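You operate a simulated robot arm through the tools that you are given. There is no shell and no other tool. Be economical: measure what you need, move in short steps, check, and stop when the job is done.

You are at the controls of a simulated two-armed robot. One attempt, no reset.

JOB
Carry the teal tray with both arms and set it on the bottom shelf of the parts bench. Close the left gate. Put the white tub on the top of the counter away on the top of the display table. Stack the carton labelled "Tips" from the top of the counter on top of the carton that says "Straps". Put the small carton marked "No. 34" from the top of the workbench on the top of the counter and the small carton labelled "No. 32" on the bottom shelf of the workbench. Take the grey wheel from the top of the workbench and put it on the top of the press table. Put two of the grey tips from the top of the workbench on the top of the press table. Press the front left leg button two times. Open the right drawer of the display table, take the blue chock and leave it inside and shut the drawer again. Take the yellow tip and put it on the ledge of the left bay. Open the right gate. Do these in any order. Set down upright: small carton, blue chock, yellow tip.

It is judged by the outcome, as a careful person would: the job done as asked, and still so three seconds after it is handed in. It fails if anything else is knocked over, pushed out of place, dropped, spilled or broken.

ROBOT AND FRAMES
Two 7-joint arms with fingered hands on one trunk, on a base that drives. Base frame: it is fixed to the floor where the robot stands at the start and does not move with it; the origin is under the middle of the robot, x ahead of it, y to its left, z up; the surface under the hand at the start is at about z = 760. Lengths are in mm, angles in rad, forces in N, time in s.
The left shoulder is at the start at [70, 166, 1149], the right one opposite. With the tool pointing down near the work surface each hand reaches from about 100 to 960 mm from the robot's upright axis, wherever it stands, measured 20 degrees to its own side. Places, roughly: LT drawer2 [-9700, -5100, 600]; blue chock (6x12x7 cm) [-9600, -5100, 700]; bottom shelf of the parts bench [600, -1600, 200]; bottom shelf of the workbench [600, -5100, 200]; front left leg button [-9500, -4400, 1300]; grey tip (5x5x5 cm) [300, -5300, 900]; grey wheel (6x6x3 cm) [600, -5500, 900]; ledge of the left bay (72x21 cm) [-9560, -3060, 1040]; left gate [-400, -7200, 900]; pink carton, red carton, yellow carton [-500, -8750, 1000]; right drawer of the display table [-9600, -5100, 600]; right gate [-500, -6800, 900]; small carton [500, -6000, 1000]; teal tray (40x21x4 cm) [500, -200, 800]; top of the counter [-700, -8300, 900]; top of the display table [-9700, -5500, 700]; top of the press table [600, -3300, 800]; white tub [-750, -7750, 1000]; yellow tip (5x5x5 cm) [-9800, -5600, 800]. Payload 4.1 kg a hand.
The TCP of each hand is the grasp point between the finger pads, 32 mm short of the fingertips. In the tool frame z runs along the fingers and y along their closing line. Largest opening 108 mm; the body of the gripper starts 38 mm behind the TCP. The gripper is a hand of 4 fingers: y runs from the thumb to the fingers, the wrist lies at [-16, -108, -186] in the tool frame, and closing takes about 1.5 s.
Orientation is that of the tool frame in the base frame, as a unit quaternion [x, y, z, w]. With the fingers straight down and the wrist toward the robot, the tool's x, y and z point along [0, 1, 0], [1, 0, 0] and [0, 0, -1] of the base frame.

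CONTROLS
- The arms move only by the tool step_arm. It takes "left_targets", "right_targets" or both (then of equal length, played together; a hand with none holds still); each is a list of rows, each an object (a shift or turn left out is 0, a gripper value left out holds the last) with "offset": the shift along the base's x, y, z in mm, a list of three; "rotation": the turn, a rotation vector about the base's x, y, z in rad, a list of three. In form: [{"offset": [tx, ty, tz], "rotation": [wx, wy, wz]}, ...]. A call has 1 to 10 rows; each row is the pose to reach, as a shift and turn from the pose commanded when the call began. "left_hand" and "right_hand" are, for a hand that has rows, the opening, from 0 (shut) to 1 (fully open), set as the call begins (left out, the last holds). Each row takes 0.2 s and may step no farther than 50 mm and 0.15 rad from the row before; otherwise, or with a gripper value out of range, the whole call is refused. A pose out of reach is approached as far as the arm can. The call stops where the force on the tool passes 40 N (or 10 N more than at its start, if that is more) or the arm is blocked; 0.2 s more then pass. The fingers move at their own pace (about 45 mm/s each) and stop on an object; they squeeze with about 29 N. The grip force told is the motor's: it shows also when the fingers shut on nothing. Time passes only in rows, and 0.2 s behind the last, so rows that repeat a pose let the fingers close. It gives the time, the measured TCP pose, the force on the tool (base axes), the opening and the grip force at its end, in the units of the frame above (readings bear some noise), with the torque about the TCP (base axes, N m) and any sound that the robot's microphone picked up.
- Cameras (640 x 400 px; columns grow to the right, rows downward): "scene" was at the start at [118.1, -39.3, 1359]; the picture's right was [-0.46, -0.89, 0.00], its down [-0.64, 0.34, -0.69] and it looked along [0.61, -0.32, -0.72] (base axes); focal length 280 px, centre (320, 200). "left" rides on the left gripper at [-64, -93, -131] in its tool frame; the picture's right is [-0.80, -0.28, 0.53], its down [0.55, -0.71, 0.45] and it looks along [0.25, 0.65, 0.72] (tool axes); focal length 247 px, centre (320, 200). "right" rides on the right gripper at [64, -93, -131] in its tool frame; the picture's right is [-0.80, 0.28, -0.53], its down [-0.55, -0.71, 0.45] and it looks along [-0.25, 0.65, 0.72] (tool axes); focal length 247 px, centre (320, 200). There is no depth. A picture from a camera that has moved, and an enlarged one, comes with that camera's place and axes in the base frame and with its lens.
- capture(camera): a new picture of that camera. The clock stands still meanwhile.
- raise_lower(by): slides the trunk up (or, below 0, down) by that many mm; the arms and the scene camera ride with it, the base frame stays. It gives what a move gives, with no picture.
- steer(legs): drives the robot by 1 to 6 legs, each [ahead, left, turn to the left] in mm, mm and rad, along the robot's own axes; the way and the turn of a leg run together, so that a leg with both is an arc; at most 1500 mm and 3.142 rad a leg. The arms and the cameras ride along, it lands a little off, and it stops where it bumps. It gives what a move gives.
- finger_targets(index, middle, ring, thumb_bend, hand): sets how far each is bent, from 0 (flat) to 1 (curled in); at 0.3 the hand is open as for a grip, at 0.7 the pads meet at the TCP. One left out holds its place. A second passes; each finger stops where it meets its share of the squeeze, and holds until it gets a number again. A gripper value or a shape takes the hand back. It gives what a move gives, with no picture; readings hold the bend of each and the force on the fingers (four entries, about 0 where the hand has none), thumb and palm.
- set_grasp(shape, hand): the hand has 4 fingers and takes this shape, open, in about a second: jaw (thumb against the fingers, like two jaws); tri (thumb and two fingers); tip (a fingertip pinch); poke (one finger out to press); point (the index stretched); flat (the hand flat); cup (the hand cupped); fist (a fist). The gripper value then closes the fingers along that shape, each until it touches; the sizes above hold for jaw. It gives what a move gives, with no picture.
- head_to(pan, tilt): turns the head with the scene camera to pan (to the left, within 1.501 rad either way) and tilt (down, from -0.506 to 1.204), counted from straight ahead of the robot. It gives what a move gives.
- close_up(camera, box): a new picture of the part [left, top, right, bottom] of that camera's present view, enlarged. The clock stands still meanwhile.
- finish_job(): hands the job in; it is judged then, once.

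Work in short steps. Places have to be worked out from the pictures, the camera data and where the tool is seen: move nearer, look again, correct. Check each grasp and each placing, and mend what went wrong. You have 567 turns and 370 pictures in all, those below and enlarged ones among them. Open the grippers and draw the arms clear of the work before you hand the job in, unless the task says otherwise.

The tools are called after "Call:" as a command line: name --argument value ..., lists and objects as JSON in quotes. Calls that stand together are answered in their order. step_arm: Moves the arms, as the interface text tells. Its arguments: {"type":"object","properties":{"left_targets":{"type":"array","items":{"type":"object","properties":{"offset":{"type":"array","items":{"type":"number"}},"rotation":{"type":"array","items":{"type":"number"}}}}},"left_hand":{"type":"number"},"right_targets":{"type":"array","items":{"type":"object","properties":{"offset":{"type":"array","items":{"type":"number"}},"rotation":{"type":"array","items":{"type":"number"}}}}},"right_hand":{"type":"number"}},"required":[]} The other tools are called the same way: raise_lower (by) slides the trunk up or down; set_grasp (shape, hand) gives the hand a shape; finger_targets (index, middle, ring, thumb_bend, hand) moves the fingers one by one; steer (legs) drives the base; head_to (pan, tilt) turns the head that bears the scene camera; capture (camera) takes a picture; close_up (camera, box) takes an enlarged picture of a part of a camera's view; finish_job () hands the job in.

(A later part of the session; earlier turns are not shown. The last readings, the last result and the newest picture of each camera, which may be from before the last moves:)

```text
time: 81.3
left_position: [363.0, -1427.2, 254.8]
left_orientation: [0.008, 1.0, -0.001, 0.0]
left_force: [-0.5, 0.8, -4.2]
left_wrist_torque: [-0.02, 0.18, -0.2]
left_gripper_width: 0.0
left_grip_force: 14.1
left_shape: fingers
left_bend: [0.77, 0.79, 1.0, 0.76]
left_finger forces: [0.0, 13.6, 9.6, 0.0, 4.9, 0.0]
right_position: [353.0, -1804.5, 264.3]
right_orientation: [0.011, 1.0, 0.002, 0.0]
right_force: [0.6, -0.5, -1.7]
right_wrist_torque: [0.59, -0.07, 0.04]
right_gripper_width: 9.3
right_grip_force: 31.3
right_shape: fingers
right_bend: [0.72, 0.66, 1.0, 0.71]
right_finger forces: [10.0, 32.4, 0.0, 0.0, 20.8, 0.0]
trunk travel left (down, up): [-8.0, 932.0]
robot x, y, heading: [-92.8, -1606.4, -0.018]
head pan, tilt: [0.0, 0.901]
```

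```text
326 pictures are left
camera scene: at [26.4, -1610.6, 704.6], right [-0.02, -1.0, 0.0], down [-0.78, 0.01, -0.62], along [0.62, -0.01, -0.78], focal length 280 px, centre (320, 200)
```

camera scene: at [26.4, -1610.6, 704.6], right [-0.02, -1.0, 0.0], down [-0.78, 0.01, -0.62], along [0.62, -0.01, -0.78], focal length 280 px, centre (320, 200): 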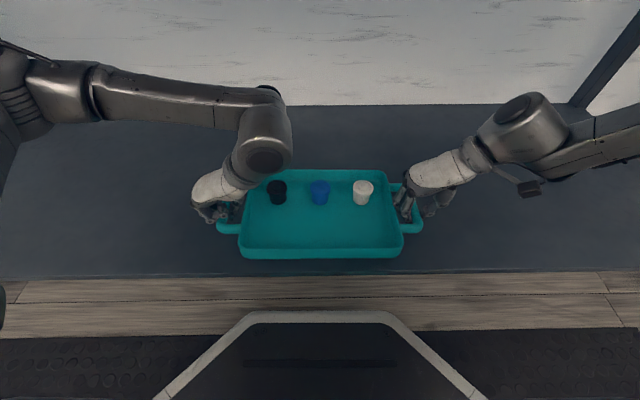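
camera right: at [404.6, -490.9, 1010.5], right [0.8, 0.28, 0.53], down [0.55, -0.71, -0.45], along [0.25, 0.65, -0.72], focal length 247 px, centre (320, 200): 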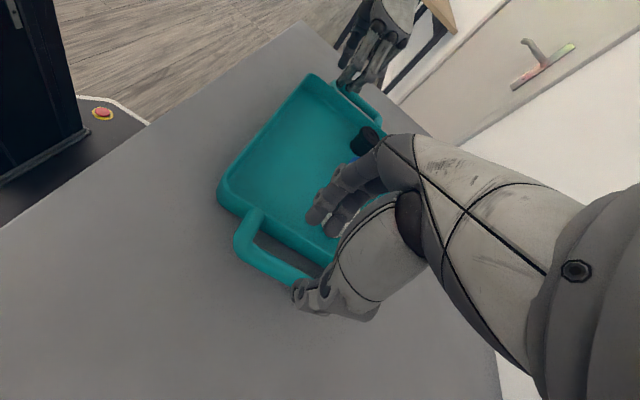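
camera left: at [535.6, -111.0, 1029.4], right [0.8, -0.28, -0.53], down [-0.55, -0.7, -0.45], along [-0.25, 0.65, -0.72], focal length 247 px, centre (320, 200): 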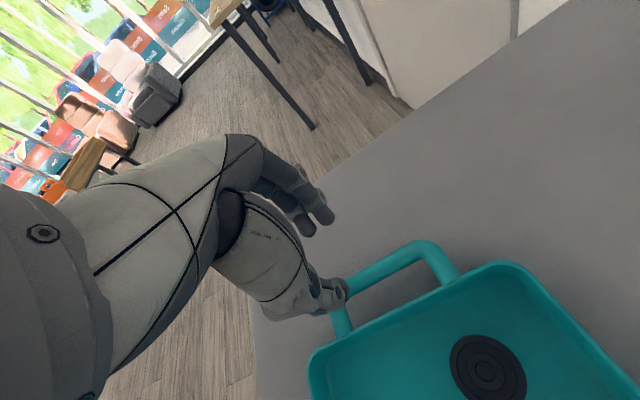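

Something touched at x≈-93, but the tray is fully over the shelf (front edge ~35 mm inside). I lower the last bit with trunk and arms.

Call:
raise_lower --by -8

Call:
step_arm --left_targets '[{"offset": [-2, 0, -4]}, {"offset": [-4, 0, -8]}, {"offset": [-4, 0, -10]}]' --right_targets '[{"offset": [-2, 0, -4]}, {"offset": [-4, 0, -8]}, {"offset": [-4, 0, -10]}]'

Call:
close_up --camera "scene" --box '[170, 130, 474, 320]'

Call:
capture --camera "left"

Call:
capture --camera "right"

```text
time: 81.8
left_position: [361.4, -1428.2, 246.3]
left_orientation: [0.008, 1.0, 0.0, -0.001]
left_force: [0.2, 1.0, -4.7]
left_wrist_torque: [-0.05, 0.13, -0.12]
left_gripper_width: 0.1
left_grip_force: 13.7
left_shape: fingers
left_bend: [0.77, 0.79, 1.0, 0.76]
left_finger forces: [0.0, 13.4, 9.5, 0.0, 4.9, 0.0]
right_position: [351.2, -1805.5, 255.3]
right_orientation: [0.011, 1.0, 0.002, 0.001]
right_force: [0.0, -0.5, -1.5]
right_wrist_torque: [0.54, -0.08, 0.01]
right_gripper_width: 9.2
right_grip_force: 31.2
right_shape: fingers
right_bend: [0.72, 0.66, 1.0, 0.71]
right_finger forces: [9.8, 31.1, 0.0, 0.0, 20.6, 0.1]
trunk travel left (down, up): [0.0, 940.0]
robot x, y, heading: [-98.0, -1605.5, -0.013]
head pan, tilt: [0.0, 0.901]
```

```text
time: 82.6
left_position: [358.6, -1428.2, 236.9]
left_orientation: [0.009, 1.0, 0.0, -0.001]
left_force: [-0.4, -1.4, -3.8]
left_wrist_torque: [0.02, 0.14, -0.07]
left_gripper_width: 0.2
left_grip_force: 13.5
left_shape: fingers
left_bend: [0.77, 0.79, 1.0, 0.76]
left_finger forces: [0.0, 13.0, 8.4, 0.1, 5.6, 0.0]
right_position: [346.6, -1806.9, 248.0]
right_orientation: [0.013, 1.0, 0.002, 0.002]
right_force: [-0.1, 1.3, -2.2]
right_wrist_torque: [0.5, 0.0, 0.06]
right_gripper_width: 8.9
right_grip_force: 27.5
right_shape: fingers
right_bend: [0.72, 0.66, 1.0, 0.71]
right_finger forces: [10.0, 25.2, 0.0, 0.0, 20.1, 0.0]
trunk travel left (down, up): [0.0, 940.0]
robot x, y, heading: [-96.3, -1603.4, -0.017]
head pan, tilt: [0.0, 0.901]
```

```text
2.11 times, centred on (322, 225) of scene
camera zoom: at [25.8, -1610.7, 696.7], right [-0.02, -1.0, 0.0], down [-0.78, 0.01, -0.62], along [0.62, -0.01, -0.78], focal length 590 px, centre (316, 147)
```

zoom: 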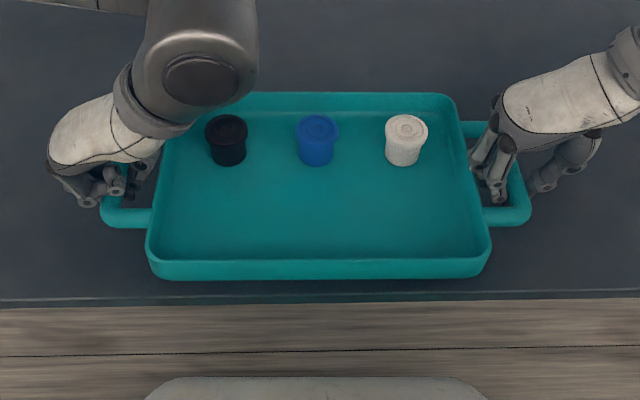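

```text
324 pictures are left
camera left: at [421.3, -1520.0, 367.4], right [0.79, -0.3, -0.53], down [-0.56, -0.7, -0.45], along [-0.24, 0.65, -0.72], focal length 247 px, centre (320, 200)
```

left: 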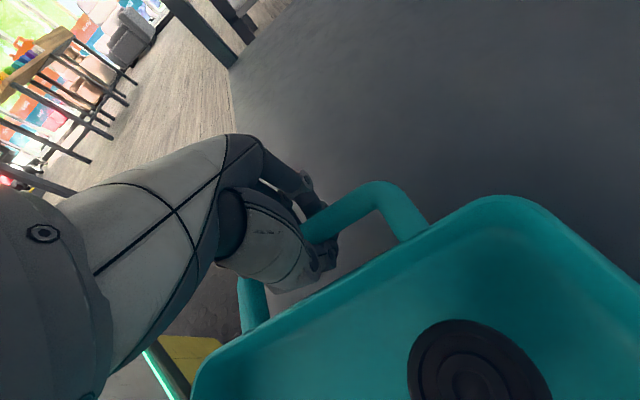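

```text
323 pictures are left
camera right: at [278.8, -1897.6, 377.4], right [0.8, 0.26, 0.54], down [0.53, -0.72, -0.45], along [0.27, 0.65, -0.71], focal length 247 px, centre (320, 200)
```

right: 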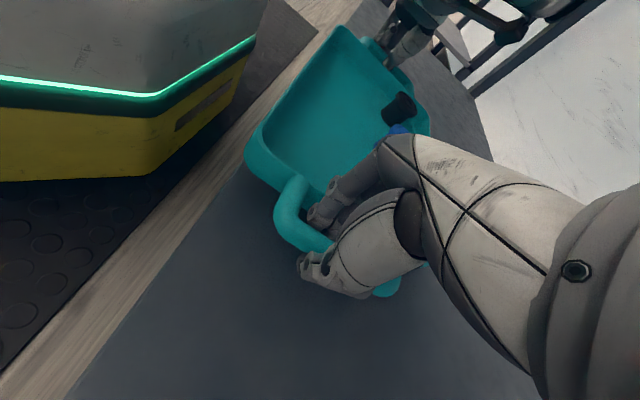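

Nearly down; I lower a little more until the load transfers.

Call:
step_arm --left_targets '[{"offset": [0, 0, -3]}, {"offset": [0, 0, -6]}, {"offset": [0, 0, -6]}]' --right_targets '[{"offset": [0, 0, -2]}, {"offset": [-2, 0, -4]}, {"offset": [-2, 0, -4]}]'

```text
time: 83.4
left_position: [357.9, -1427.9, 231.8]
left_orientation: [0.008, 1.0, 0.0, 0.0]
left_force: [-1.1, -2.8, -2.5]
left_wrist_torque: [0.03, 0.1, -0.12]
left_gripper_width: 0.0
left_grip_force: 14.9
left_shape: fingers
left_bend: [0.77, 0.79, 1.0, 0.76]
left_finger forces: [0.1, 13.3, 8.4, 0.1, 7.2, 0.0]
right_position: [344.1, -1807.3, 245.0]
right_orientation: [0.013, 1.0, 0.002, 0.001]
right_force: [0.0, 5.2, -2.3]
right_wrist_torque: [0.37, 0.0, 0.06]
right_gripper_width: 8.7
right_grip_force: 23.9
right_shape: fingers
right_bend: [0.72, 0.65, 1.0, 0.71]
right_finger forces: [10.5, 18.7, 0.0, 0.0, 19.2, 0.1]
right hand out of reach, approached as far as the arm can: row 2, 3
trunk travel left (down, up): [0.0, 940.0]
robot x, y, heading: [-92.6, -1608.4, -0.014]
head pan, tilt: [0.0, 0.901]
```

Call:
step_arm --left_targets '[{"offset": [0, 0, -3]}, {"offset": [0, 0, -5]}, {"offset": [0, 0, -5]}]' --right_targets '[{"offset": [-4, 0, -1]}, {"offset": [-8, 0, -3]}, {"offset": [-8, 0, -3]}]'

Call:
close_up --camera "right" --box '[200, 20, 480, 300]'

```text
time: 84.2
left_position: [358.3, -1426.8, 224.9]
left_orientation: [0.008, 1.0, 0.0, -0.001]
left_force: [-0.7, -3.4, -3.7]
left_wrist_torque: [-0.03, 0.14, -0.18]
left_gripper_width: 0.0
left_grip_force: 15.3
left_shape: fingers
left_bend: [0.77, 0.79, 1.0, 0.76]
left_finger forces: [0.0, 13.9, 9.2, 0.0, 7.4, 0.0]
right_position: [336.0, -1807.3, 241.5]
right_orientation: [0.011, 1.0, 0.002, 0.001]
right_force: [0.8, 3.8, -2.8]
right_wrist_torque: [0.21, -0.02, -0.03]
right_gripper_width: 8.5
right_grip_force: 22.7
right_shape: fingers
right_bend: [0.72, 0.65, 1.0, 0.72]
right_finger forces: [10.7, 15.1, 0.0, 0.1, 18.9, 0.1]
trunk travel left (down, up): [0.0, 940.0]
robot x, y, heading: [-94.5, -1610.8, -0.014]
head pan, tilt: [0.0, 0.901]
```

```text
1.43 times, centred on (340, 160) of right
camera zoom: at [268.0, -1898.6, 371.7], right [0.8, 0.26, 0.54], down [0.53, -0.72, -0.45], along [0.27, 0.65, -0.71], focal length 353 px, centre (291, 257)
```

zoom: 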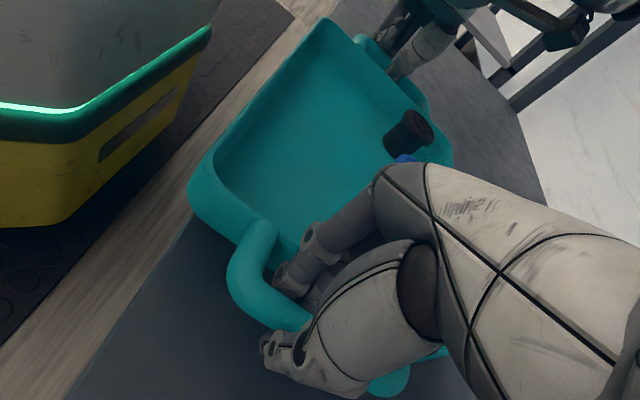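

The load is still on the hands, so the shelf is slightly lower than 200. I keep lowering in small steps, watching the force.

Call:
step_arm --left_targets '[{"offset": [0, 0, -2]}, {"offset": [0, 0, -2]}]' --right_targets '[{"offset": [0, 0, -5]}, {"offset": [0, 0, -10]}, {"offset": [0, 0, -10]}]'

```text
refused: give rows for one hand, or as many for the one as for the other
```

Call:
step_arm --left_targets '[{"offset": [0, 0, -2]}, {"offset": [0, 0, -2]}, {"offset": [0, 0, -2]}]' --right_targets '[{"offset": [0, 0, -5]}, {"offset": [0, 0, -10]}, {"offset": [0, 0, -10]}]'

```text
time: 85.0
left_position: [358.0, -1426.9, 223.3]
left_orientation: [0.009, 1.0, 0.0, -0.001]
left_force: [-1.3, -5.0, -3.1]
left_wrist_torque: [-0.03, 0.08, -0.2]
left_gripper_width: 0.0
left_grip_force: 15.2
left_shape: fingers
left_bend: [0.78, 0.79, 1.0, 0.76]
left_finger forces: [0.0, 13.3, 8.2, 0.0, 8.1, 0.1]
right_position: [333.9, -1810.1, 234.1]
right_orientation: [0.013, 1.0, 0.003, 0.002]
right_force: [0.9, 5.5, -2.0]
right_wrist_torque: [0.07, 0.02, 0.02]
right_gripper_width: 6.3
right_grip_force: 18.2
right_shape: fingers
right_bend: [0.72, 0.65, 1.0, 0.74]
right_finger forces: [11.7, 9.0, 0.0, 0.1, 15.9, 0.1]
right hand out of reach, approached as far as the arm can: row 2, 3
trunk travel left (down, up): [0.0, 940.0]
robot x, y, heading: [-95.0, -1606.8, -0.018]
head pan, tilt: [0.0, 0.901]
```

Call:
close_up --camera "scene" --box '[210, 220, 430, 290]'

Call:
close_up --camera "left" --box '[200, 150, 520, 350]'

```text
2.91 times, centred on (320, 255) of scene
camera zoom: at [25.8, -1610.7, 696.7], right [-0.02, -1.0, 0.0], down [-0.78, 0.01, -0.62], along [0.62, -0.01, -0.78], focal length 816 px, centre (320, 40)
```

zoom: 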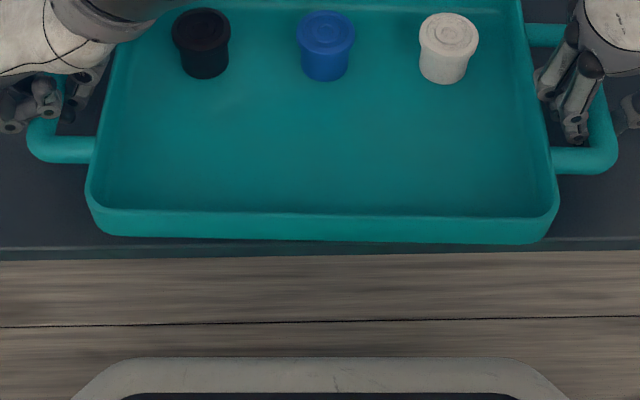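

```text
2.00 times, centred on (360, 250) of left
camera zoom: at [421.6, -1520.0, 354.2], right [0.79, -0.3, -0.53], down [-0.56, -0.7, -0.45], along [-0.24, 0.65, -0.72], focal length 494 px, centre (240, 100)
```

zoom: 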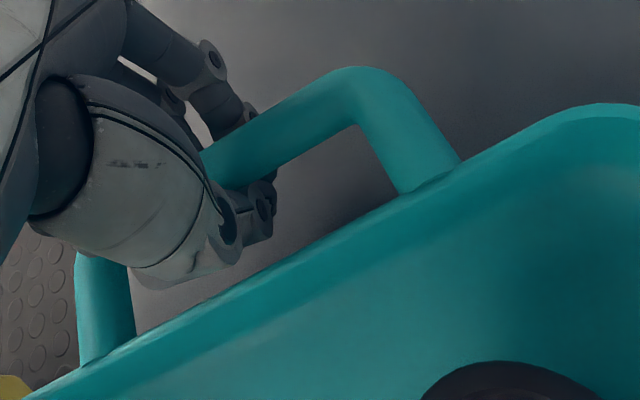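

The tray front is now right at the shelf edge, so it must go ~45 mm deeper. First I find what blocks the robot: I look to the right and left.

Call:
head_to --pan -0.9 --tilt 0.3

Call:
capture --camera "scene"

Call:
head_to --pan 0.9 --tilt 0.3

Call:
capture --camera "scene"

```text
time: 86.2
left_position: [359.2, -1426.8, 224.2]
left_orientation: [0.009, 1.0, 0.0, -0.001]
left_force: [-0.6, -3.3, -3.2]
left_wrist_torque: [-0.05, 0.11, -0.19]
left_gripper_width: 0.2
left_grip_force: 14.6
left_shape: fingers
left_bend: [0.78, 0.79, 1.0, 0.76]
left_finger forces: [0.1, 13.4, 8.9, 0.0, 6.8, 0.1]
right_position: [332.7, -1809.7, 235.5]
right_orientation: [0.013, 1.0, 0.002, 0.001]
right_force: [0.5, 3.5, -2.8]
right_wrist_torque: [0.01, 0.03, 0.01]
right_gripper_width: 4.0
right_grip_force: 17.0
right_shape: fingers
right_bend: [0.72, 0.66, 1.0, 0.74]
right_finger forces: [10.1, 7.9, 0.1, 0.0, 15.4, 0.1]
trunk travel left (down, up): [0.0, 940.0]
robot x, y, heading: [-97.9, -1609.0, -0.015]
head pan, tilt: [-0.901, 0.3]
```

```text
319 pictures are left
camera scene: at [7.2, -1683.5, 748.9], right [-0.79, -0.61, 0.0], down [-0.18, 0.24, -0.95], along [0.58, -0.76, -0.3], focal length 280 px, centre (320, 200)
```

scene: 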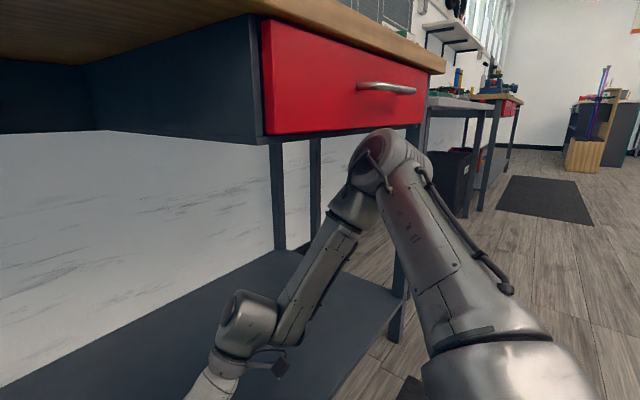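

```text
time: 88.0
left_position: [357.8, -1426.5, 223.0]
left_orientation: [0.01, 1.0, 0.001, -0.001]
left_force: [-0.3, 2.2, -3.2]
left_wrist_torque: [-0.08, 0.11, -0.2]
left_gripper_width: 0.0
left_grip_force: 13.3
left_shape: fingers
left_bend: [0.78, 0.79, 1.0, 0.76]
left_finger forces: [0.0, 13.0, 9.6, 0.0, 4.5, 0.1]
right_position: [334.2, -1810.7, 235.5]
right_orientation: [0.014, 1.0, 0.002, 0.002]
right_force: [0.6, -1.7, -3.5]
right_wrist_torque: [-0.03, 0.01, 0.01]
right_gripper_width: 0.0
right_grip_force: 12.2
right_shape: fingers
right_bend: [0.72, 0.72, 1.0, 0.76]
right_finger forces: [4.4, 4.8, 0.0, 0.0, 15.2, 0.1]
trunk travel left (down, up): [0.0, 940.0]
robot x, y, heading: [-95.6, -1603.6, -0.014]
head pan, tilt: [0.901, 0.3]
```

```text
318 pictures are left
camera scene: at [9.6, -1537.3, 749.0], right [0.77, -0.63, 0.0], down [-0.19, -0.23, -0.96], along [0.61, 0.74, -0.3], focal length 280 px, centre (320, 200)
```

scene: 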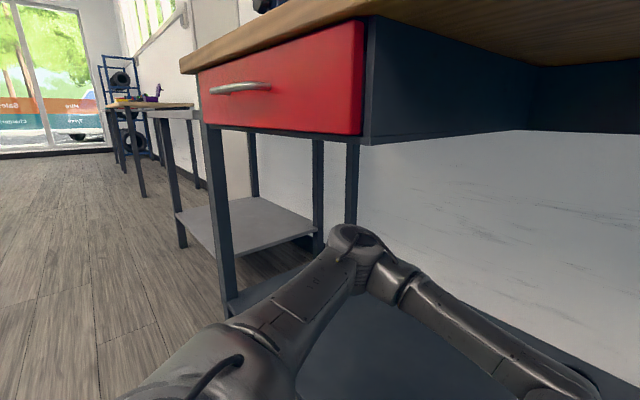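

The right elbow had met the drawer front; with the trunk now 48 mm lower the elbow top (~725) is below the drawer (~748). I raise the hands a touch and drive forward 55 mm slowly.

Call:
step_arm --left_targets '[{"offset": [0, 0, 8]}, {"offset": [0, 0, 8]}]' --right_targets '[{"offset": [4, 0, 5]}, {"offset": [4, 0, 5]}]'

Call:
steer --legs '[[55, 0, 0]]'

Call:
head_to --pan 0 --tilt 0.9

Call:
capture --camera "scene"

```text
time: 88.6
left_position: [359.1, -1427.0, 231.2]
left_orientation: [0.009, 1.0, 0.0, -0.001]
left_force: [-0.1, 3.0, -2.9]
left_wrist_torque: [-0.02, 0.09, -0.15]
left_gripper_width: 0.0
left_grip_force: 12.3
left_shape: fingers
left_bend: [0.78, 0.79, 1.0, 0.76]
left_finger forces: [0.0, 12.3, 9.1, 0.1, 3.8, 0.0]
right_position: [338.4, -1811.0, 240.3]
right_orientation: [0.012, 1.0, 0.003, 0.001]
right_force: [0.3, -2.7, -3.9]
right_wrist_torque: [-0.01, -0.02, 0.05]
right_gripper_width: 0.0
right_grip_force: 12.2
right_shape: fingers
right_bend: [0.72, 0.72, 1.0, 0.76]
right_finger forces: [3.8, 4.7, 0.1, 0.0, 15.6, 0.0]
trunk travel left (down, up): [0.0, 940.0]
robot x, y, heading: [-95.9, -1604.4, -0.019]
head pan, tilt: [0.901, 0.3]
```

```text
time: 89.7
left_position: [401.0, -1432.0, 232.7]
left_orientation: [0.019, 1.0, 0.001, 0.0]
left_force: [-0.7, -4.3, -3.1]
left_wrist_torque: [0.03, 0.09, -0.09]
left_gripper_width: 0.1
left_grip_force: 13.6
left_shape: fingers
left_bend: [0.78, 0.79, 1.0, 0.76]
left_finger forces: [0.1, 12.1, 7.8, 0.0, 6.9, 0.0]
right_position: [371.3, -1816.3, 238.9]
right_orientation: [0.028, 1.0, 0.005, -0.001]
right_force: [0.4, 4.4, -2.4]
right_wrist_torque: [0.01, 0.03, 0.03]
right_gripper_width: 0.0
right_grip_force: 12.7
right_shape: fingers
right_bend: [0.72, 0.72, 1.0, 0.77]
right_finger forces: [6.5, 5.4, 0.1, 0.0, 13.1, 0.0]
trunk travel left (down, up): [0.0, 940.0]
robot x, y, heading: [-54.2, -1597.4, -0.038]
head pan, tilt: [0.901, 0.3]
stopped in leg 1: the robot was blocked; the commanded pose is now the measured one
```

```text
time: 90.8
left_position: [401.6, -1431.7, 232.5]
left_orientation: [0.018, 1.0, 0.001, 0.002]
left_force: [-0.8, -4.7, -2.8]
left_wrist_torque: [0.01, 0.14, -0.07]
left_gripper_width: 0.2
left_grip_force: 13.9
left_shape: fingers
left_bend: [0.78, 0.79, 1.0, 0.76]
left_finger forces: [0.0, 12.1, 7.8, 0.0, 7.0, 0.1]
right_position: [372.1, -1816.8, 238.4]
right_orientation: [0.026, 1.0, 0.005, 0.001]
right_force: [1.4, 4.2, -3.2]
right_wrist_torque: [0.04, 0.05, 0.01]
right_gripper_width: 0.1
right_grip_force: 13.0
right_shape: fingers
right_bend: [0.72, 0.72, 1.0, 0.77]
right_finger forces: [6.4, 5.4, 0.1, 0.0, 13.2, 0.0]
trunk travel left (down, up): [0.0, 940.0]
robot x, y, heading: [-57.4, -1604.0, -0.036]
head pan, tilt: [0.0, 0.901]
```

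```text
317 pictures are left
camera scene: at [62.2, -1609.9, 696.7], right [-0.03, -1.0, 0.0], down [-0.78, 0.03, -0.63], along [0.63, -0.02, -0.78], focal length 280 px, centre (320, 200)
```

scene: 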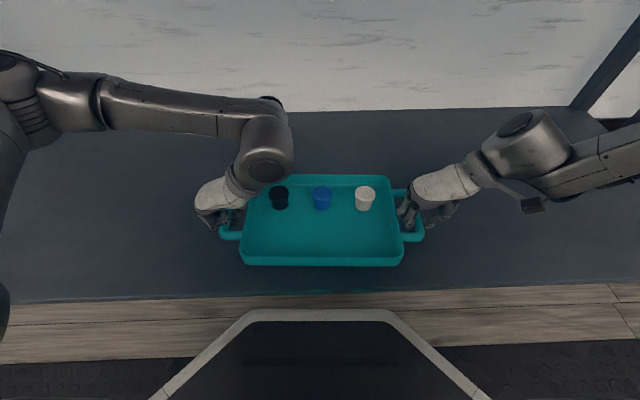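

Blocked again by the elbow, but the tray is now ~50 mm inside the edge and the bench has not moved. I lower until contact.

Call:
step_arm --left_targets '[{"offset": [0, 0, -6]}, {"offset": [0, 0, -12]}, {"offset": [0, 0, -12]}]' --right_targets '[{"offset": [-2, 0, -4]}, {"offset": [-4, 0, -8]}, {"offset": [-4, 0, -8]}]'

Call:
step_arm --left_targets '[{"offset": [0, 0, -3]}, {"offset": [0, 0, -6]}, {"offset": [0, 0, -6]}]' --right_targets '[{"offset": [-3, 0, -4]}, {"offset": [-6, 0, -8]}, {"offset": [-6, 0, -8]}]'

Call:
close_up --camera "left" --box '[200, 150, 520, 350]'

Call:
close_up --camera "right" --box '[160, 120, 480, 320]'

```text
time: 91.7
left_position: [401.2, -1434.5, 222.9]
left_orientation: [0.02, 1.0, 0.001, 0.004]
left_force: [-0.7, -6.4, -1.8]
left_wrist_torque: [-0.01, 0.07, -0.14]
left_gripper_width: 0.0
left_grip_force: 14.6
left_shape: fingers
left_bend: [0.78, 0.79, 1.0, 0.76]
left_finger forces: [0.0, 12.9, 8.3, 0.0, 8.4, 0.0]
right_position: [367.8, -1819.9, 235.3]
right_orientation: [0.028, 1.0, 0.006, 0.005]
right_force: [0.6, 5.7, -2.9]
right_wrist_torque: [-0.01, 0.0, 0.02]
right_gripper_width: 0.0
right_grip_force: 13.1
right_shape: fingers
right_bend: [0.72, 0.72, 1.0, 0.77]
right_finger forces: [7.5, 5.8, 0.0, 0.0, 12.5, 0.1]
trunk travel left (down, up): [0.0, 940.0]
robot x, y, heading: [-57.3, -1600.0, -0.04]
head pan, tilt: [0.0, 0.901]
```

```text
time: 92.5
left_position: [402.0, -1434.3, 218.1]
left_orientation: [0.02, 1.0, 0.001, 0.005]
left_force: [-0.8, -11.4, -2.2]
left_wrist_torque: [0.01, 0.09, -0.11]
left_gripper_width: 0.0
left_grip_force: 16.3
left_shape: fingers
left_bend: [0.78, 0.79, 1.0, 0.76]
left_finger forces: [0.0, 13.9, 8.0, 0.0, 10.5, 0.0]
right_position: [361.2, -1821.0, 228.6]
right_orientation: [0.029, 1.0, 0.006, 0.004]
right_force: [1.1, 10.1, -3.2]
right_wrist_torque: [0.05, 0.01, -0.04]
right_gripper_width: 0.0
right_grip_force: 13.5
right_shape: fingers
right_bend: [0.72, 0.72, 1.0, 0.77]
right_finger forces: [9.8, 6.2, 0.1, 0.0, 11.6, 0.0]
right hand out of reach, approached as far as the arm can: row 2, 3
trunk travel left (down, up): [0.0, 940.0]
robot x, y, heading: [-55.9, -1601.9, -0.039]
head pan, tilt: [0.0, 0.901]
```

```text
2.00 times, centred on (360, 250) of left
camera zoom: at [462.2, -1529.2, 349.2], right [0.79, -0.31, -0.53], down [-0.57, -0.68, -0.45], along [-0.22, 0.66, -0.72], focal length 494 px, centre (240, 100)
```

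zoom: 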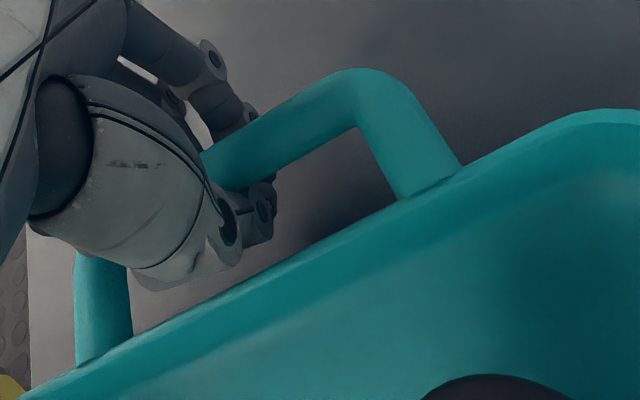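

```text
2.00 times, centred on (320, 220) of right
camera zoom: at [289.3, -1911.3, 358.5], right [0.81, 0.23, 0.54], down [0.51, -0.73, -0.45], along [0.29, 0.64, -0.71], focal length 494 px, centre (320, 160)
```

zoom: 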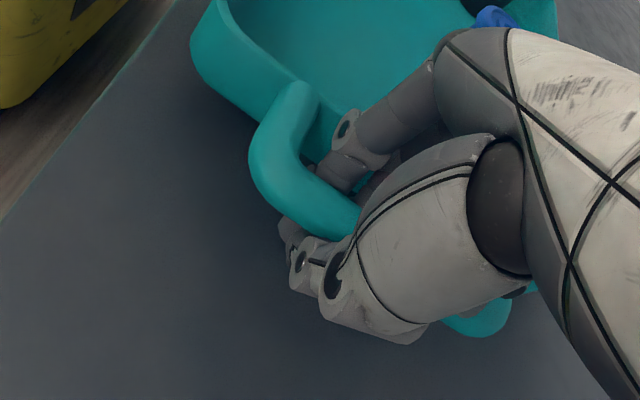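

Call:
step_arm --left_targets '[{"offset": [0, -2, -3]}, {"offset": [0, -3, -6]}, {"offset": [0, -3, -6]}]' --right_targets '[{"offset": [-3, 6, -4]}, {"offset": [-6, 10, -8]}, {"offset": [-6, 10, -8]}]'

Call:
close_up --camera "scene" --box '[200, 150, 440, 310]'

```text
time: 93.2
left_position: [401.1, -1436.7, 211.7]
left_orientation: [0.019, 1.0, 0.002, 0.003]
left_force: [0.9, 7.9, -3.2]
left_wrist_torque: [-0.03, 0.09, -0.27]
left_gripper_width: 0.0
left_grip_force: 12.7
left_shape: fingers
left_bend: [0.78, 0.79, 1.0, 0.77]
left_finger forces: [0.0, 12.2, 10.3, 0.0, 3.0, 0.0]
right_position: [351.6, -1815.7, 225.1]
right_orientation: [0.029, 1.0, 0.007, 0.004]
right_force: [-0.7, -7.5, -3.2]
right_wrist_torque: [-0.08, -0.01, 0.0]
right_gripper_width: 0.0
right_grip_force: 12.4
right_shape: fingers
right_bend: [0.72, 0.73, 1.0, 0.77]
right_finger forces: [3.0, 3.8, 0.0, 0.0, 18.3, 0.0]
right hand out of reach, approached as far as the arm can: row 1, 2, 3
trunk travel left (down, up): [0.0, 940.0]
robot x, y, heading: [-52.4, -1603.2, -0.034]
head pan, tilt: [0.0, 0.901]
```

```text
2.50 times, centred on (320, 230) of scene
camera zoom: at [62.5, -1611.7, 697.8], right [-0.04, -1.0, 0.0], down [-0.78, 0.03, -0.63], along [0.63, -0.02, -0.78], focal length 701 px, centre (320, 125)
```

zoom: 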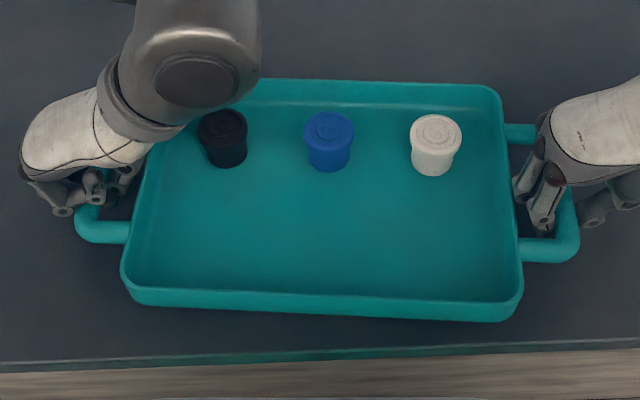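

Comparing shelf-edge rows across views puts the shelf at z≈160, so ~12–17 mm remain. The right arm is limited; I ease its yaw by 0.2 rad while lowering.

Call:
step_arm --left_targets '[{"offset": [0, 0, -2]}, {"offset": [0, 0, -4]}, {"offset": [0, 0, -6]}, {"offset": [0, 0, -6]}]' --right_targets '[{"offset": [0, 0, -4], "rotation": [0, 0, -0.07]}, {"offset": [0, 0, -8], "rotation": [0, 0, -0.14]}, {"offset": [0, 0, -12], "rotation": [0, 0, -0.2]}, {"offset": [0, 0, -14], "rotation": [0, 0, -0.2]}]'

```text
time: 94.2
left_position: [402.5, -1434.2, 205.3]
left_orientation: [0.017, 1.0, 0.0, 0.003]
left_force: [0.4, -2.8, 38.2]
left_wrist_torque: [-0.21, -0.07, -0.46]
left_gripper_width: 0.1
left_grip_force: 43.0
left_shape: fingers
left_bend: [0.82, 0.79, 1.0, 0.82]
left_finger forces: [0.1, 13.3, 14.5, 0.0, 57.2, 0.0]
right_position: [358.8, -1809.7, 222.5]
right_orientation: [0.077, 0.997, 0.013, 0.008]
right_force: [-1.1, -12.6, -2.4]
right_wrist_torque: [-0.11, -0.01, 0.08]
right_gripper_width: 0.0
right_grip_force: 10.3
right_shape: fingers
right_bend: [0.72, 0.73, 1.0, 0.76]
right_finger forces: [0.2, 0.0, 0.0, 0.0, 20.6, 0.1]
right hand out of reach, approached as far as the arm can: row 2, 3, 4
trunk travel left (down, up): [0.0, 940.0]
robot x, y, heading: [-59.2, -1599.4, -0.027]
head pan, tilt: [0.0, 0.901]
```

The left thumb touched the shelf (z≈170), so the tray is only a few mm up. I ease the left up 3 mm and open the right hand gently, then the left.

Call:
step_arm --left_targets '[{"offset": [0, 0, 2]}, {"offset": [0, 0, 4]}]' --right_targets '[{"offset": [0, -4, 0]}, {"offset": [0, -8, 0]}]'

Call:
finger_targets --hand "right" --index 0.66 --middle 0.66 --thumb_bend 0.66

Call:
finger_targets --hand "left" --index 0.66 --middle 0.66 --thumb_bend 0.68

Call:
close_up --camera "scene" --box '[200, 150, 440, 310]'

```text
time: 94.8
left_position: [400.8, -1434.0, 205.4]
left_orientation: [0.017, 1.0, 0.0, 0.0]
left_force: [5.7, -14.6, 19.7]
left_wrist_torque: [0.02, -0.26, -0.19]
left_gripper_width: 0.0
left_grip_force: 34.0
left_shape: fingers
left_bend: [0.82, 0.79, 1.0, 0.82]
left_finger forces: [0.0, 12.6, 8.6, 0.0, 46.7, 0.1]
right_position: [358.6, -1815.8, 219.9]
right_orientation: [0.077, 0.997, 0.013, 0.006]
right_force: [1.2, 8.2, -3.2]
right_wrist_torque: [0.05, 0.01, 0.03]
right_gripper_width: 0.0
right_grip_force: 4.7
right_shape: fingers
right_bend: [0.72, 0.73, 1.0, 0.77]
right_finger forces: [5.0, 3.9, 0.0, 0.0, 0.1, 0.0]
trunk travel left (down, up): [0.0, 940.0]
robot x, y, heading: [-57.4, -1601.6, -0.034]
head pan, tilt: [0.0, 0.901]
```

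```text
time: 95.8
left_position: [402.1, -1433.6, 206.1]
left_orientation: [0.017, 1.0, 0.001, 0.0]
left_force: [1.9, -8.2, 15.6]
left_wrist_torque: [0.06, -0.1, -0.14]
left_gripper_width: 0.0
left_grip_force: 32.0
left_shape: fingers
left_bend: [0.82, 0.79, 1.0, 0.82]
left_finger forces: [0.0, 12.5, 9.8, 0.0, 41.2, 0.0]
right_position: [359.0, -1817.5, 219.5]
right_orientation: [0.078, 0.997, 0.013, 0.006]
right_force: [1.7, 3.7, -2.8]
right_wrist_torque: [-0.08, -0.02, 0.02]
right_gripper_width: 17.6
right_grip_force: 2.8
right_shape: fingers
right_bend: [0.63, 0.66, 1.0, 0.66]
right_finger forces: [4.7, 0.0, 0.0, 0.0, 0.1, 0.0]
trunk travel left (down, up): [0.0, 940.0]
robot x, y, heading: [-60.1, -1599.3, -0.038]
head pan, tilt: [0.0, 0.901]
```

```text
time: 96.2
left_position: [402.6, -1431.5, 211.4]
left_orientation: [0.016, 1.0, 0.006, 0.004]
left_force: [2.7, 0.5, 36.8]
left_wrist_torque: [0.32, -0.27, 0.0]
left_gripper_width: 0.2
left_grip_force: 22.7
left_shape: fingers
left_bend: [0.71, 0.68, 1.0, 0.72]
left_finger forces: [24.4, 2.8, 0.1, 0.0, 17.8, 0.0]
right_position: [357.0, -1817.7, 220.1]
right_orientation: [0.078, 0.997, 0.013, 0.004]
right_force: [0.0, 3.5, -1.5]
right_wrist_torque: [-0.03, -0.02, -0.01]
right_gripper_width: 17.6
right_grip_force: 1.3
right_shape: fingers
right_bend: [0.63, 0.66, 1.0, 0.66]
right_finger forces: [3.4, 0.0, 0.1, 0.1, 0.1, 0.1]
trunk travel left (down, up): [0.0, 940.0]
robot x, y, heading: [-58.4, -1599.2, -0.031]
head pan, tilt: [0.0, 0.901]
stopped (left hand): the force on the tool passed its limit at 51 N (the readings are from after the stop); the commanded pose is now the measured one
```

```text
2.50 times, centred on (320, 230) of scene
camera zoom: at [64.3, -1610.2, 698.5], right [-0.03, -1.0, -0.01], down [-0.78, 0.03, -0.62], along [0.62, -0.02, -0.78], focal length 701 px, centre (320, 125)
```

zoom: 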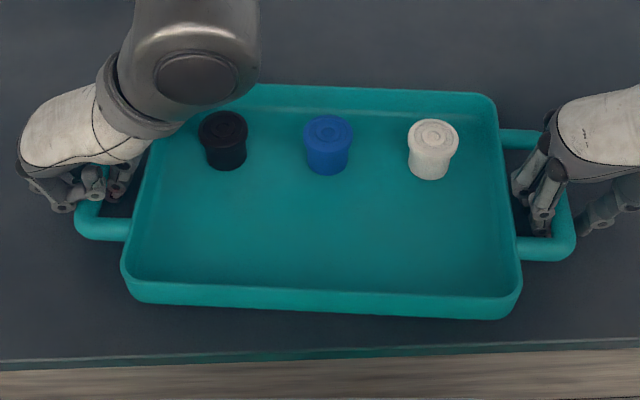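

Opening pushes the left tips onto the shelf. I raise the left slightly and continue opening.

Call:
step_arm --left_targets '[{"offset": [0, 0, 3]}, {"offset": [0, 0, 6]}]'

Call:
finger_targets --hand "left" --index 0.6 --middle 0.6 --thumb_bend 0.64

Call:
finger_targets --hand "right" --index 0.57 --middle 0.57 --thumb_bend 0.5

Call:
close_up --camera "scene" --box '[180, 150, 460, 310]'

Call:
close_up --camera "left" --box '[200, 150, 520, 350]'

Call:
close_up --camera "right" --box '[160, 120, 480, 320]'

```text
time: 96.8
left_position: [400.9, -1432.0, 214.5]
left_orientation: [0.016, 1.0, 0.005, -0.002]
left_force: [0.2, -1.2, 5.0]
left_wrist_torque: [0.05, -0.06, 0.05]
left_gripper_width: 5.4
left_grip_force: 5.7
left_shape: fingers
left_bend: [0.68, 0.67, 1.0, 0.69]
left_finger forces: [2.3, 1.0, 0.1, 0.1, 6.8, 0.0]
right_position: [358.1, -1818.1, 220.1]
right_orientation: [0.078, 0.997, 0.013, 0.006]
right_force: [0.1, 2.4, -2.2]
right_wrist_torque: [-0.03, -0.01, -0.01]
right_gripper_width: 16.5
right_grip_force: 1.7
right_shape: fingers
right_bend: [0.64, 0.66, 1.0, 0.66]
right_finger forces: [2.5, 0.3, 0.0, 0.1, 0.0, 0.0]
trunk travel left (down, up): [0.0, 940.0]
robot x, y, heading: [-56.3, -1601.2, -0.032]
head pan, tilt: [0.0, 0.901]
```

```text
time: 97.8
left_position: [402.1, -1432.0, 215.0]
left_orientation: [0.015, 1.0, 0.006, 0.001]
left_force: [-1.9, -2.4, 6.9]
left_wrist_torque: [0.02, -0.01, 0.02]
left_gripper_width: 18.4
left_grip_force: 2.7
left_shape: fingers
left_bend: [0.63, 0.61, 1.0, 0.65]
left_finger forces: [3.8, 2.1, 0.0, 0.1, 1.4, 0.1]
right_position: [358.6, -1816.1, 220.4]
right_orientation: [0.077, 0.997, 0.013, 0.007]
right_force: [0.2, 2.1, -2.9]
right_wrist_torque: [-0.01, 0.0, 0.0]
right_gripper_width: 15.3
right_grip_force: 1.6
right_shape: fingers
right_bend: [0.64, 0.66, 1.0, 0.66]
right_finger forces: [1.7, 0.7, 0.0, 0.1, 0.0, 0.0]
trunk travel left (down, up): [0.0, 940.0]
robot x, y, heading: [-53.9, -1600.6, -0.038]
head pan, tilt: [0.0, 0.901]
```

```text
time: 98.8
left_position: [402.2, -1431.9, 216.2]
left_orientation: [0.015, 1.0, 0.005, 0.001]
left_force: [-1.3, -1.5, 3.6]
left_wrist_torque: [0.03, 0.01, -0.02]
left_gripper_width: 20.3
left_grip_force: 2.2
left_shape: fingers
left_bend: [0.62, 0.61, 1.0, 0.64]
left_finger forces: [2.5, 1.6, 0.0, 0.0, 0.0, 0.0]
right_position: [358.7, -1818.2, 220.5]
right_orientation: [0.078, 0.997, 0.014, 0.007]
right_force: [0.4, -2.0, 1.2]
right_wrist_torque: [0.02, -0.01, -0.05]
right_gripper_width: 47.0
right_grip_force: 0.4
right_shape: fingers
right_bend: [0.56, 0.57, 1.0, 0.5]
right_finger forces: [0.0, 1.3, 0.0, 0.0, 0.0, 0.0]
trunk travel left (down, up): [0.0, 940.0]
robot x, y, heading: [-54.8, -1601.2, -0.033]
head pan, tilt: [0.0, 0.901]
```

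```text
2.29 times, centred on (320, 230) of scene
camera zoom: at [64.8, -1610.8, 696.9], right [-0.03, -1.0, -0.01], down [-0.78, 0.03, -0.62], along [0.62, -0.02, -0.78], focal length 641 px, centre (320, 131)
```

zoom: 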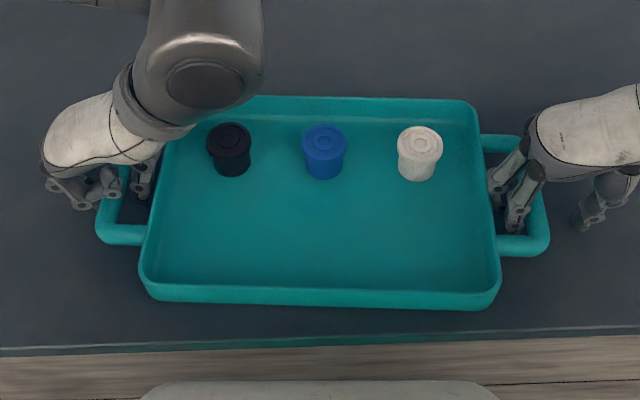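

```text
2.00 times, centred on (360, 250) of left
camera zoom: at [463.6, -1526.9, 345.6], right [0.79, -0.3, -0.53], down [-0.57, -0.68, -0.46], along [-0.23, 0.66, -0.71], focal length 494 px, centre (240, 100)
```

zoom: 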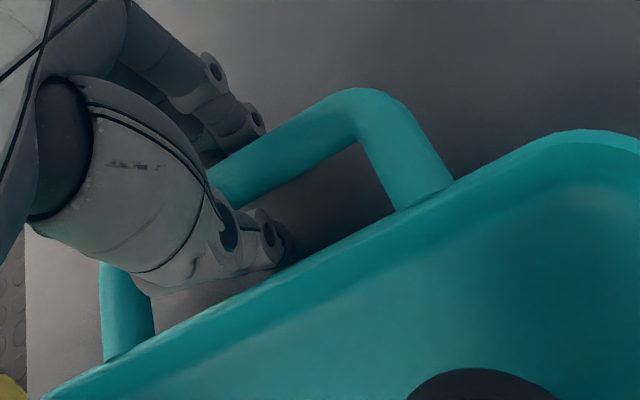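

```text
2.00 times, centred on (320, 220) of right
camera zoom: at [277.7, -1901.7, 347.9], right [0.82, 0.14, 0.55], down [0.44, -0.77, -0.46], along [0.36, 0.62, -0.7], focal length 494 px, centre (320, 160)
```

zoom: 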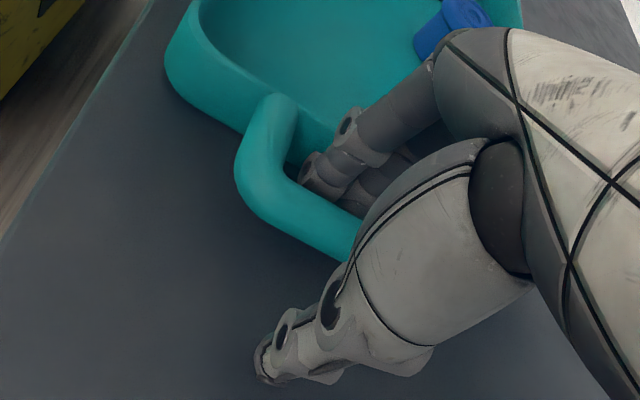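

The tray rests on the shelf. I open the outer fingers, then lift both hands straight up clear of the handles.

Call:
finger_targets --hand "left" --index 0.45 --middle 0.45

Call:
step_arm --left_targets '[{"offset": [0, 2, 12]}, {"offset": [0, 2, 25]}, {"offset": [0, 2, 40]}, {"offset": [0, 2, 60]}]' --right_targets '[{"offset": [0, 0, 12]}, {"offset": [0, 0, 25]}, {"offset": [0, 0, 40]}, {"offset": [0, 0, 60]}]'

Call:
capture --camera "scene"

```text
time: 99.8
left_position: [402.7, -1432.2, 215.6]
left_orientation: [0.015, 1.0, 0.005, 0.002]
left_force: [0.9, -2.5, 7.3]
left_wrist_torque: [0.23, 0.06, 0.02]
left_gripper_width: 43.2
left_grip_force: 4.0
left_shape: fingers
left_bend: [0.45, 0.48, 1.0, 0.64]
left_finger forces: [0.0, 7.9, 0.0, 0.0, 0.0, 0.0]
right_position: [358.9, -1817.0, 219.3]
right_orientation: [0.077, 0.997, 0.013, 0.006]
right_force: [-0.2, -1.4, -0.1]
right_wrist_torque: [0.0, -0.05, -0.03]
right_gripper_width: 47.1
right_grip_force: 0.5
right_shape: fingers
right_bend: [0.56, 0.57, 1.0, 0.5]
right_finger forces: [0.0, 1.6, 0.0, 0.0, 0.1, 0.0]
trunk travel left (down, up): [0.0, 940.0]
robot x, y, heading: [-57.9, -1600.0, -0.028]
head pan, tilt: [0.0, 0.901]
```

```text
time: 100.7
left_position: [406.2, -1429.4, 257.5]
left_orientation: [0.017, 1.0, 0.017, -0.006]
left_force: [0.8, -0.2, 0.0]
left_wrist_torque: [0.0, 0.02, -0.02]
left_gripper_width: 43.4
left_grip_force: 0.0
left_shape: fingers
left_bend: [0.45, 0.45, 1.0, 0.64]
left_finger forces: [0.0, 0.1, 0.1, 0.0, 0.0, 0.0]
right_position: [331.6, -1825.5, 217.7]
right_orientation: [0.097, 0.993, 0.03, -0.06]
right_force: [24.3, 3.6, 85.8]
right_wrist_torque: [-2.74, -0.77, 0.84]
right_gripper_width: 48.3
right_grip_force: 43.1
right_shape: fingers
right_bend: [0.55, 0.56, 1.0, 0.53]
right_finger forces: [1.2, 6.9, 0.0, 0.0, 78.3, 0.0]
trunk travel left (down, up): [0.0, 940.0]
robot x, y, heading: [-56.0, -1599.4, -0.035]
head pan, tilt: [0.0, 0.901]
stopped in row 4 (right hand): the force on the tool passed its limit at 59 N (the readings are from after the stop); the commanded pose is now the measured one
```

```text
309 pictures are left
camera scene: at [75.0, -1620.4, 689.2], right [-0.04, -1.0, -0.03], down [-0.79, 0.05, -0.61], along [0.61, 0.0, -0.79], focal length 280 px, centre (320, 200)
```

scene: 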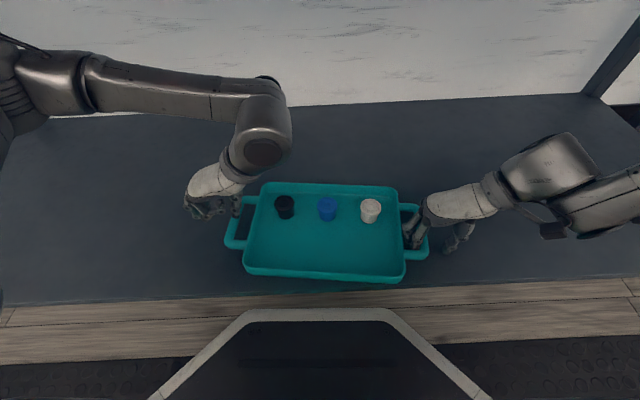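

The right elbow is pressing up against the drawer. I undo that right-hand move to relieve the force.

Call:
step_arm --right_targets '[{"offset": [9, 3, 0], "rotation": [0.02, 0.02, 0.0]}, {"offset": [18, 6, 1], "rotation": [0.04, 0.05, 0.0]}, {"offset": [27, 8, 2], "rotation": [0.05, 0.1, 0.0]}]'

Call:
capture --camera "scene"

```text
time: 101.5
left_position: [402.1, -1428.1, 269.4]
left_orientation: [0.019, 1.0, 0.007, 0.001]
left_force: [-0.1, 0.2, -0.1]
left_wrist_torque: [0.03, 0.0, -0.02]
left_gripper_width: 43.9
left_grip_force: 0.0
left_shape: fingers
left_bend: [0.45, 0.45, 1.0, 0.64]
left_finger forces: [0.0, 0.0, 0.0, 0.0, 0.0, 0.0]
right_position: [359.4, -1817.7, 240.9]
right_orientation: [0.096, 0.99, 0.035, -0.096]
right_force: [0.0, -1.1, 0.8]
right_wrist_torque: [0.01, 0.02, 0.0]
right_gripper_width: 47.7
right_grip_force: 0.1
right_shape: fingers
right_bend: [0.56, 0.56, 1.0, 0.5]
right_finger forces: [0.0, 0.0, 0.0, 0.0, 0.0, 0.0]
trunk travel left (down, up): [0.0, 940.0]
robot x, y, heading: [-58.3, -1597.8, -0.037]
head pan, tilt: [0.0, 0.901]
```

```text
308 pictures are left
camera scene: at [64.6, -1608.2, 699.2], right [-0.04, -1.0, -0.01], down [-0.78, 0.03, -0.62], along [0.62, -0.02, -0.78], focal length 280 px, centre (320, 200)
```

scene: 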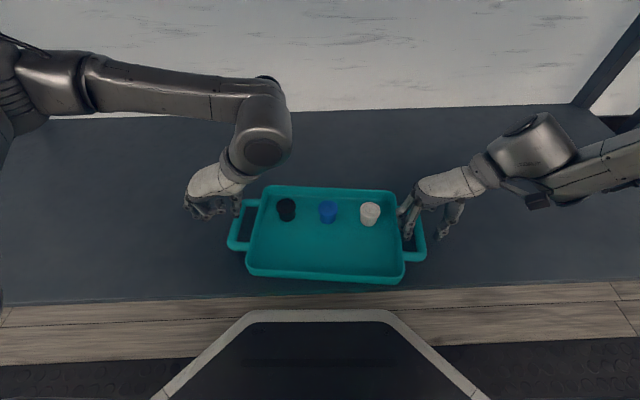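

Relieved, and the right hand is already 20 mm up. I raise it a bit more while extending forward to keep the elbow down.

Call:
step_arm --right_targets '[{"offset": [8, 0, 5]}, {"offset": [16, 0, 10]}, {"offset": [22, 0, 16]}]'

Call:
close_up --camera "right" --box '[160, 120, 480, 320]'

```text
time: 102.3
left_position: [403.9, -1428.1, 265.1]
left_orientation: [0.018, 1.0, 0.008, 0.001]
left_force: [-0.5, -0.1, 0.1]
left_wrist_torque: [0.0, 0.0, -0.04]
left_gripper_width: 44.0
left_grip_force: 0.1
left_shape: fingers
left_bend: [0.45, 0.45, 1.0, 0.64]
left_finger forces: [0.0, 0.1, 0.0, 0.0, 0.1, 0.1]
right_position: [382.9, -1816.1, 250.9]
right_orientation: [0.095, 0.99, 0.035, -0.099]
right_force: [-0.9, -0.2, -0.6]
right_wrist_torque: [0.0, 0.0, 0.01]
right_gripper_width: 47.8
right_grip_force: 0.0
right_shape: fingers
right_bend: [0.56, 0.56, 1.0, 0.5]
right_finger forces: [0.1, 0.0, 0.1, 0.0, 0.0, 0.0]
trunk travel left (down, up): [0.0, 940.0]
robot x, y, heading: [-53.3, -1596.4, -0.036]
head pan, tilt: [0.0, 0.901]
```

```text
2.00 times, centred on (320, 220) of right
camera zoom: at [325.5, -1906.6, 388.0], right [0.92, 0.09, 0.37], down [0.31, -0.75, -0.59], along [0.23, 0.66, -0.72], focal length 494 px, centre (320, 160)
```

zoom: 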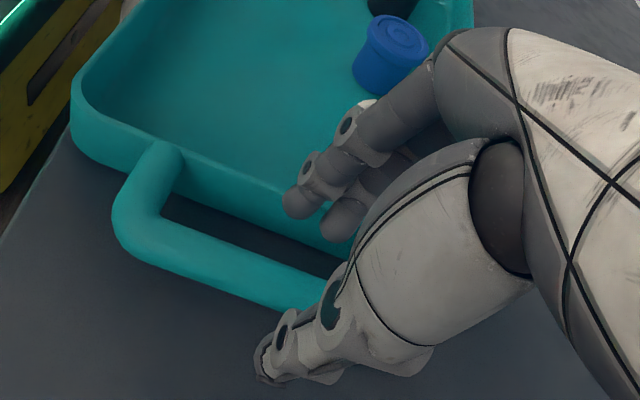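

Tips are just above bar height. I raise 12 more, then back out slowly.

Call:
step_arm --right_targets '[{"offset": [6, 0, 6]}, {"offset": [12, 0, 14]}]' --left_targets '[{"offset": [0, 0, 10]}, {"offset": [0, 0, 20]}]'

Call:
steer --legs '[[-60, 0, 0]]'

Call:
capture --camera "scene"

```text
time: 102.9
left_position: [404.7, -1427.9, 281.5]
left_orientation: [0.016, 1.0, 0.009, -0.003]
left_force: [-0.5, 0.2, 0.2]
left_wrist_torque: [0.0, 0.01, 0.0]
left_gripper_width: 43.9
left_grip_force: 0.1
left_shape: fingers
left_bend: [0.45, 0.45, 1.0, 0.64]
left_finger forces: [0.0, 0.0, 0.1, 0.0, 0.0, 0.0]
right_position: [393.8, -1817.1, 259.5]
right_orientation: [0.094, 0.989, 0.037, -0.104]
right_force: [-0.1, 0.3, -0.4]
right_wrist_torque: [0.01, -0.04, 0.01]
right_gripper_width: 47.4
right_grip_force: 0.0
right_shape: fingers
right_bend: [0.56, 0.56, 1.0, 0.5]
right_finger forces: [0.1, 0.0, 0.1, 0.0, 0.0, 0.0]
trunk travel left (down, up): [0.0, 940.0]
robot x, y, heading: [-55.4, -1597.4, -0.037]
head pan, tilt: [0.0, 0.901]
```

```text
time: 103.9
left_position: [343.1, -1424.4, 284.5]
left_orientation: [0.017, 1.0, 0.003, 0.001]
left_force: [0.7, -0.1, -0.2]
left_wrist_torque: [0.01, 0.01, 0.05]
left_gripper_width: 43.9
left_grip_force: 0.0
left_shape: fingers
left_bend: [0.45, 0.45, 1.0, 0.64]
left_finger forces: [0.1, 0.0, 0.0, 0.1, 0.0, 0.1]
right_position: [335.1, -1812.4, 270.1]
right_orientation: [0.095, 0.99, 0.03, -0.097]
right_force: [-0.3, -0.3, 0.1]
right_wrist_torque: [0.0, 0.02, 0.0]
right_gripper_width: 47.5
right_grip_force: 0.1
right_shape: fingers
right_bend: [0.56, 0.56, 1.0, 0.5]
right_finger forces: [0.0, 0.0, 0.1, 0.1, 0.0, 0.0]
trunk travel left (down, up): [0.0, 940.0]
robot x, y, heading: [-113.7, -1593.1, -0.029]
head pan, tilt: [0.0, 0.901]
```

```text
306 pictures are left
camera scene: at [6.0, -1600.8, 697.0], right [-0.04, -1.0, 0.0], down [-0.78, 0.03, -0.62], along [0.62, -0.02, -0.78], focal length 280 px, centre (320, 200)
```

scene: 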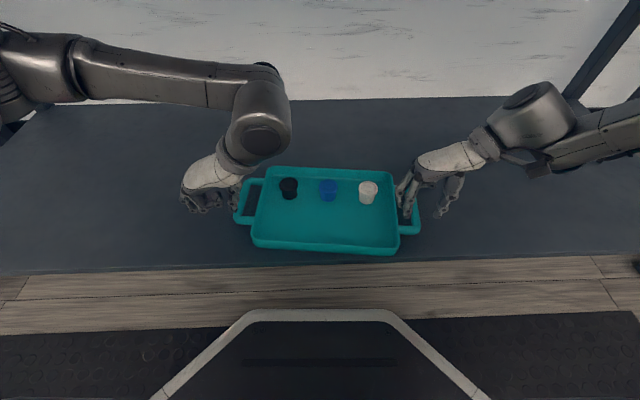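

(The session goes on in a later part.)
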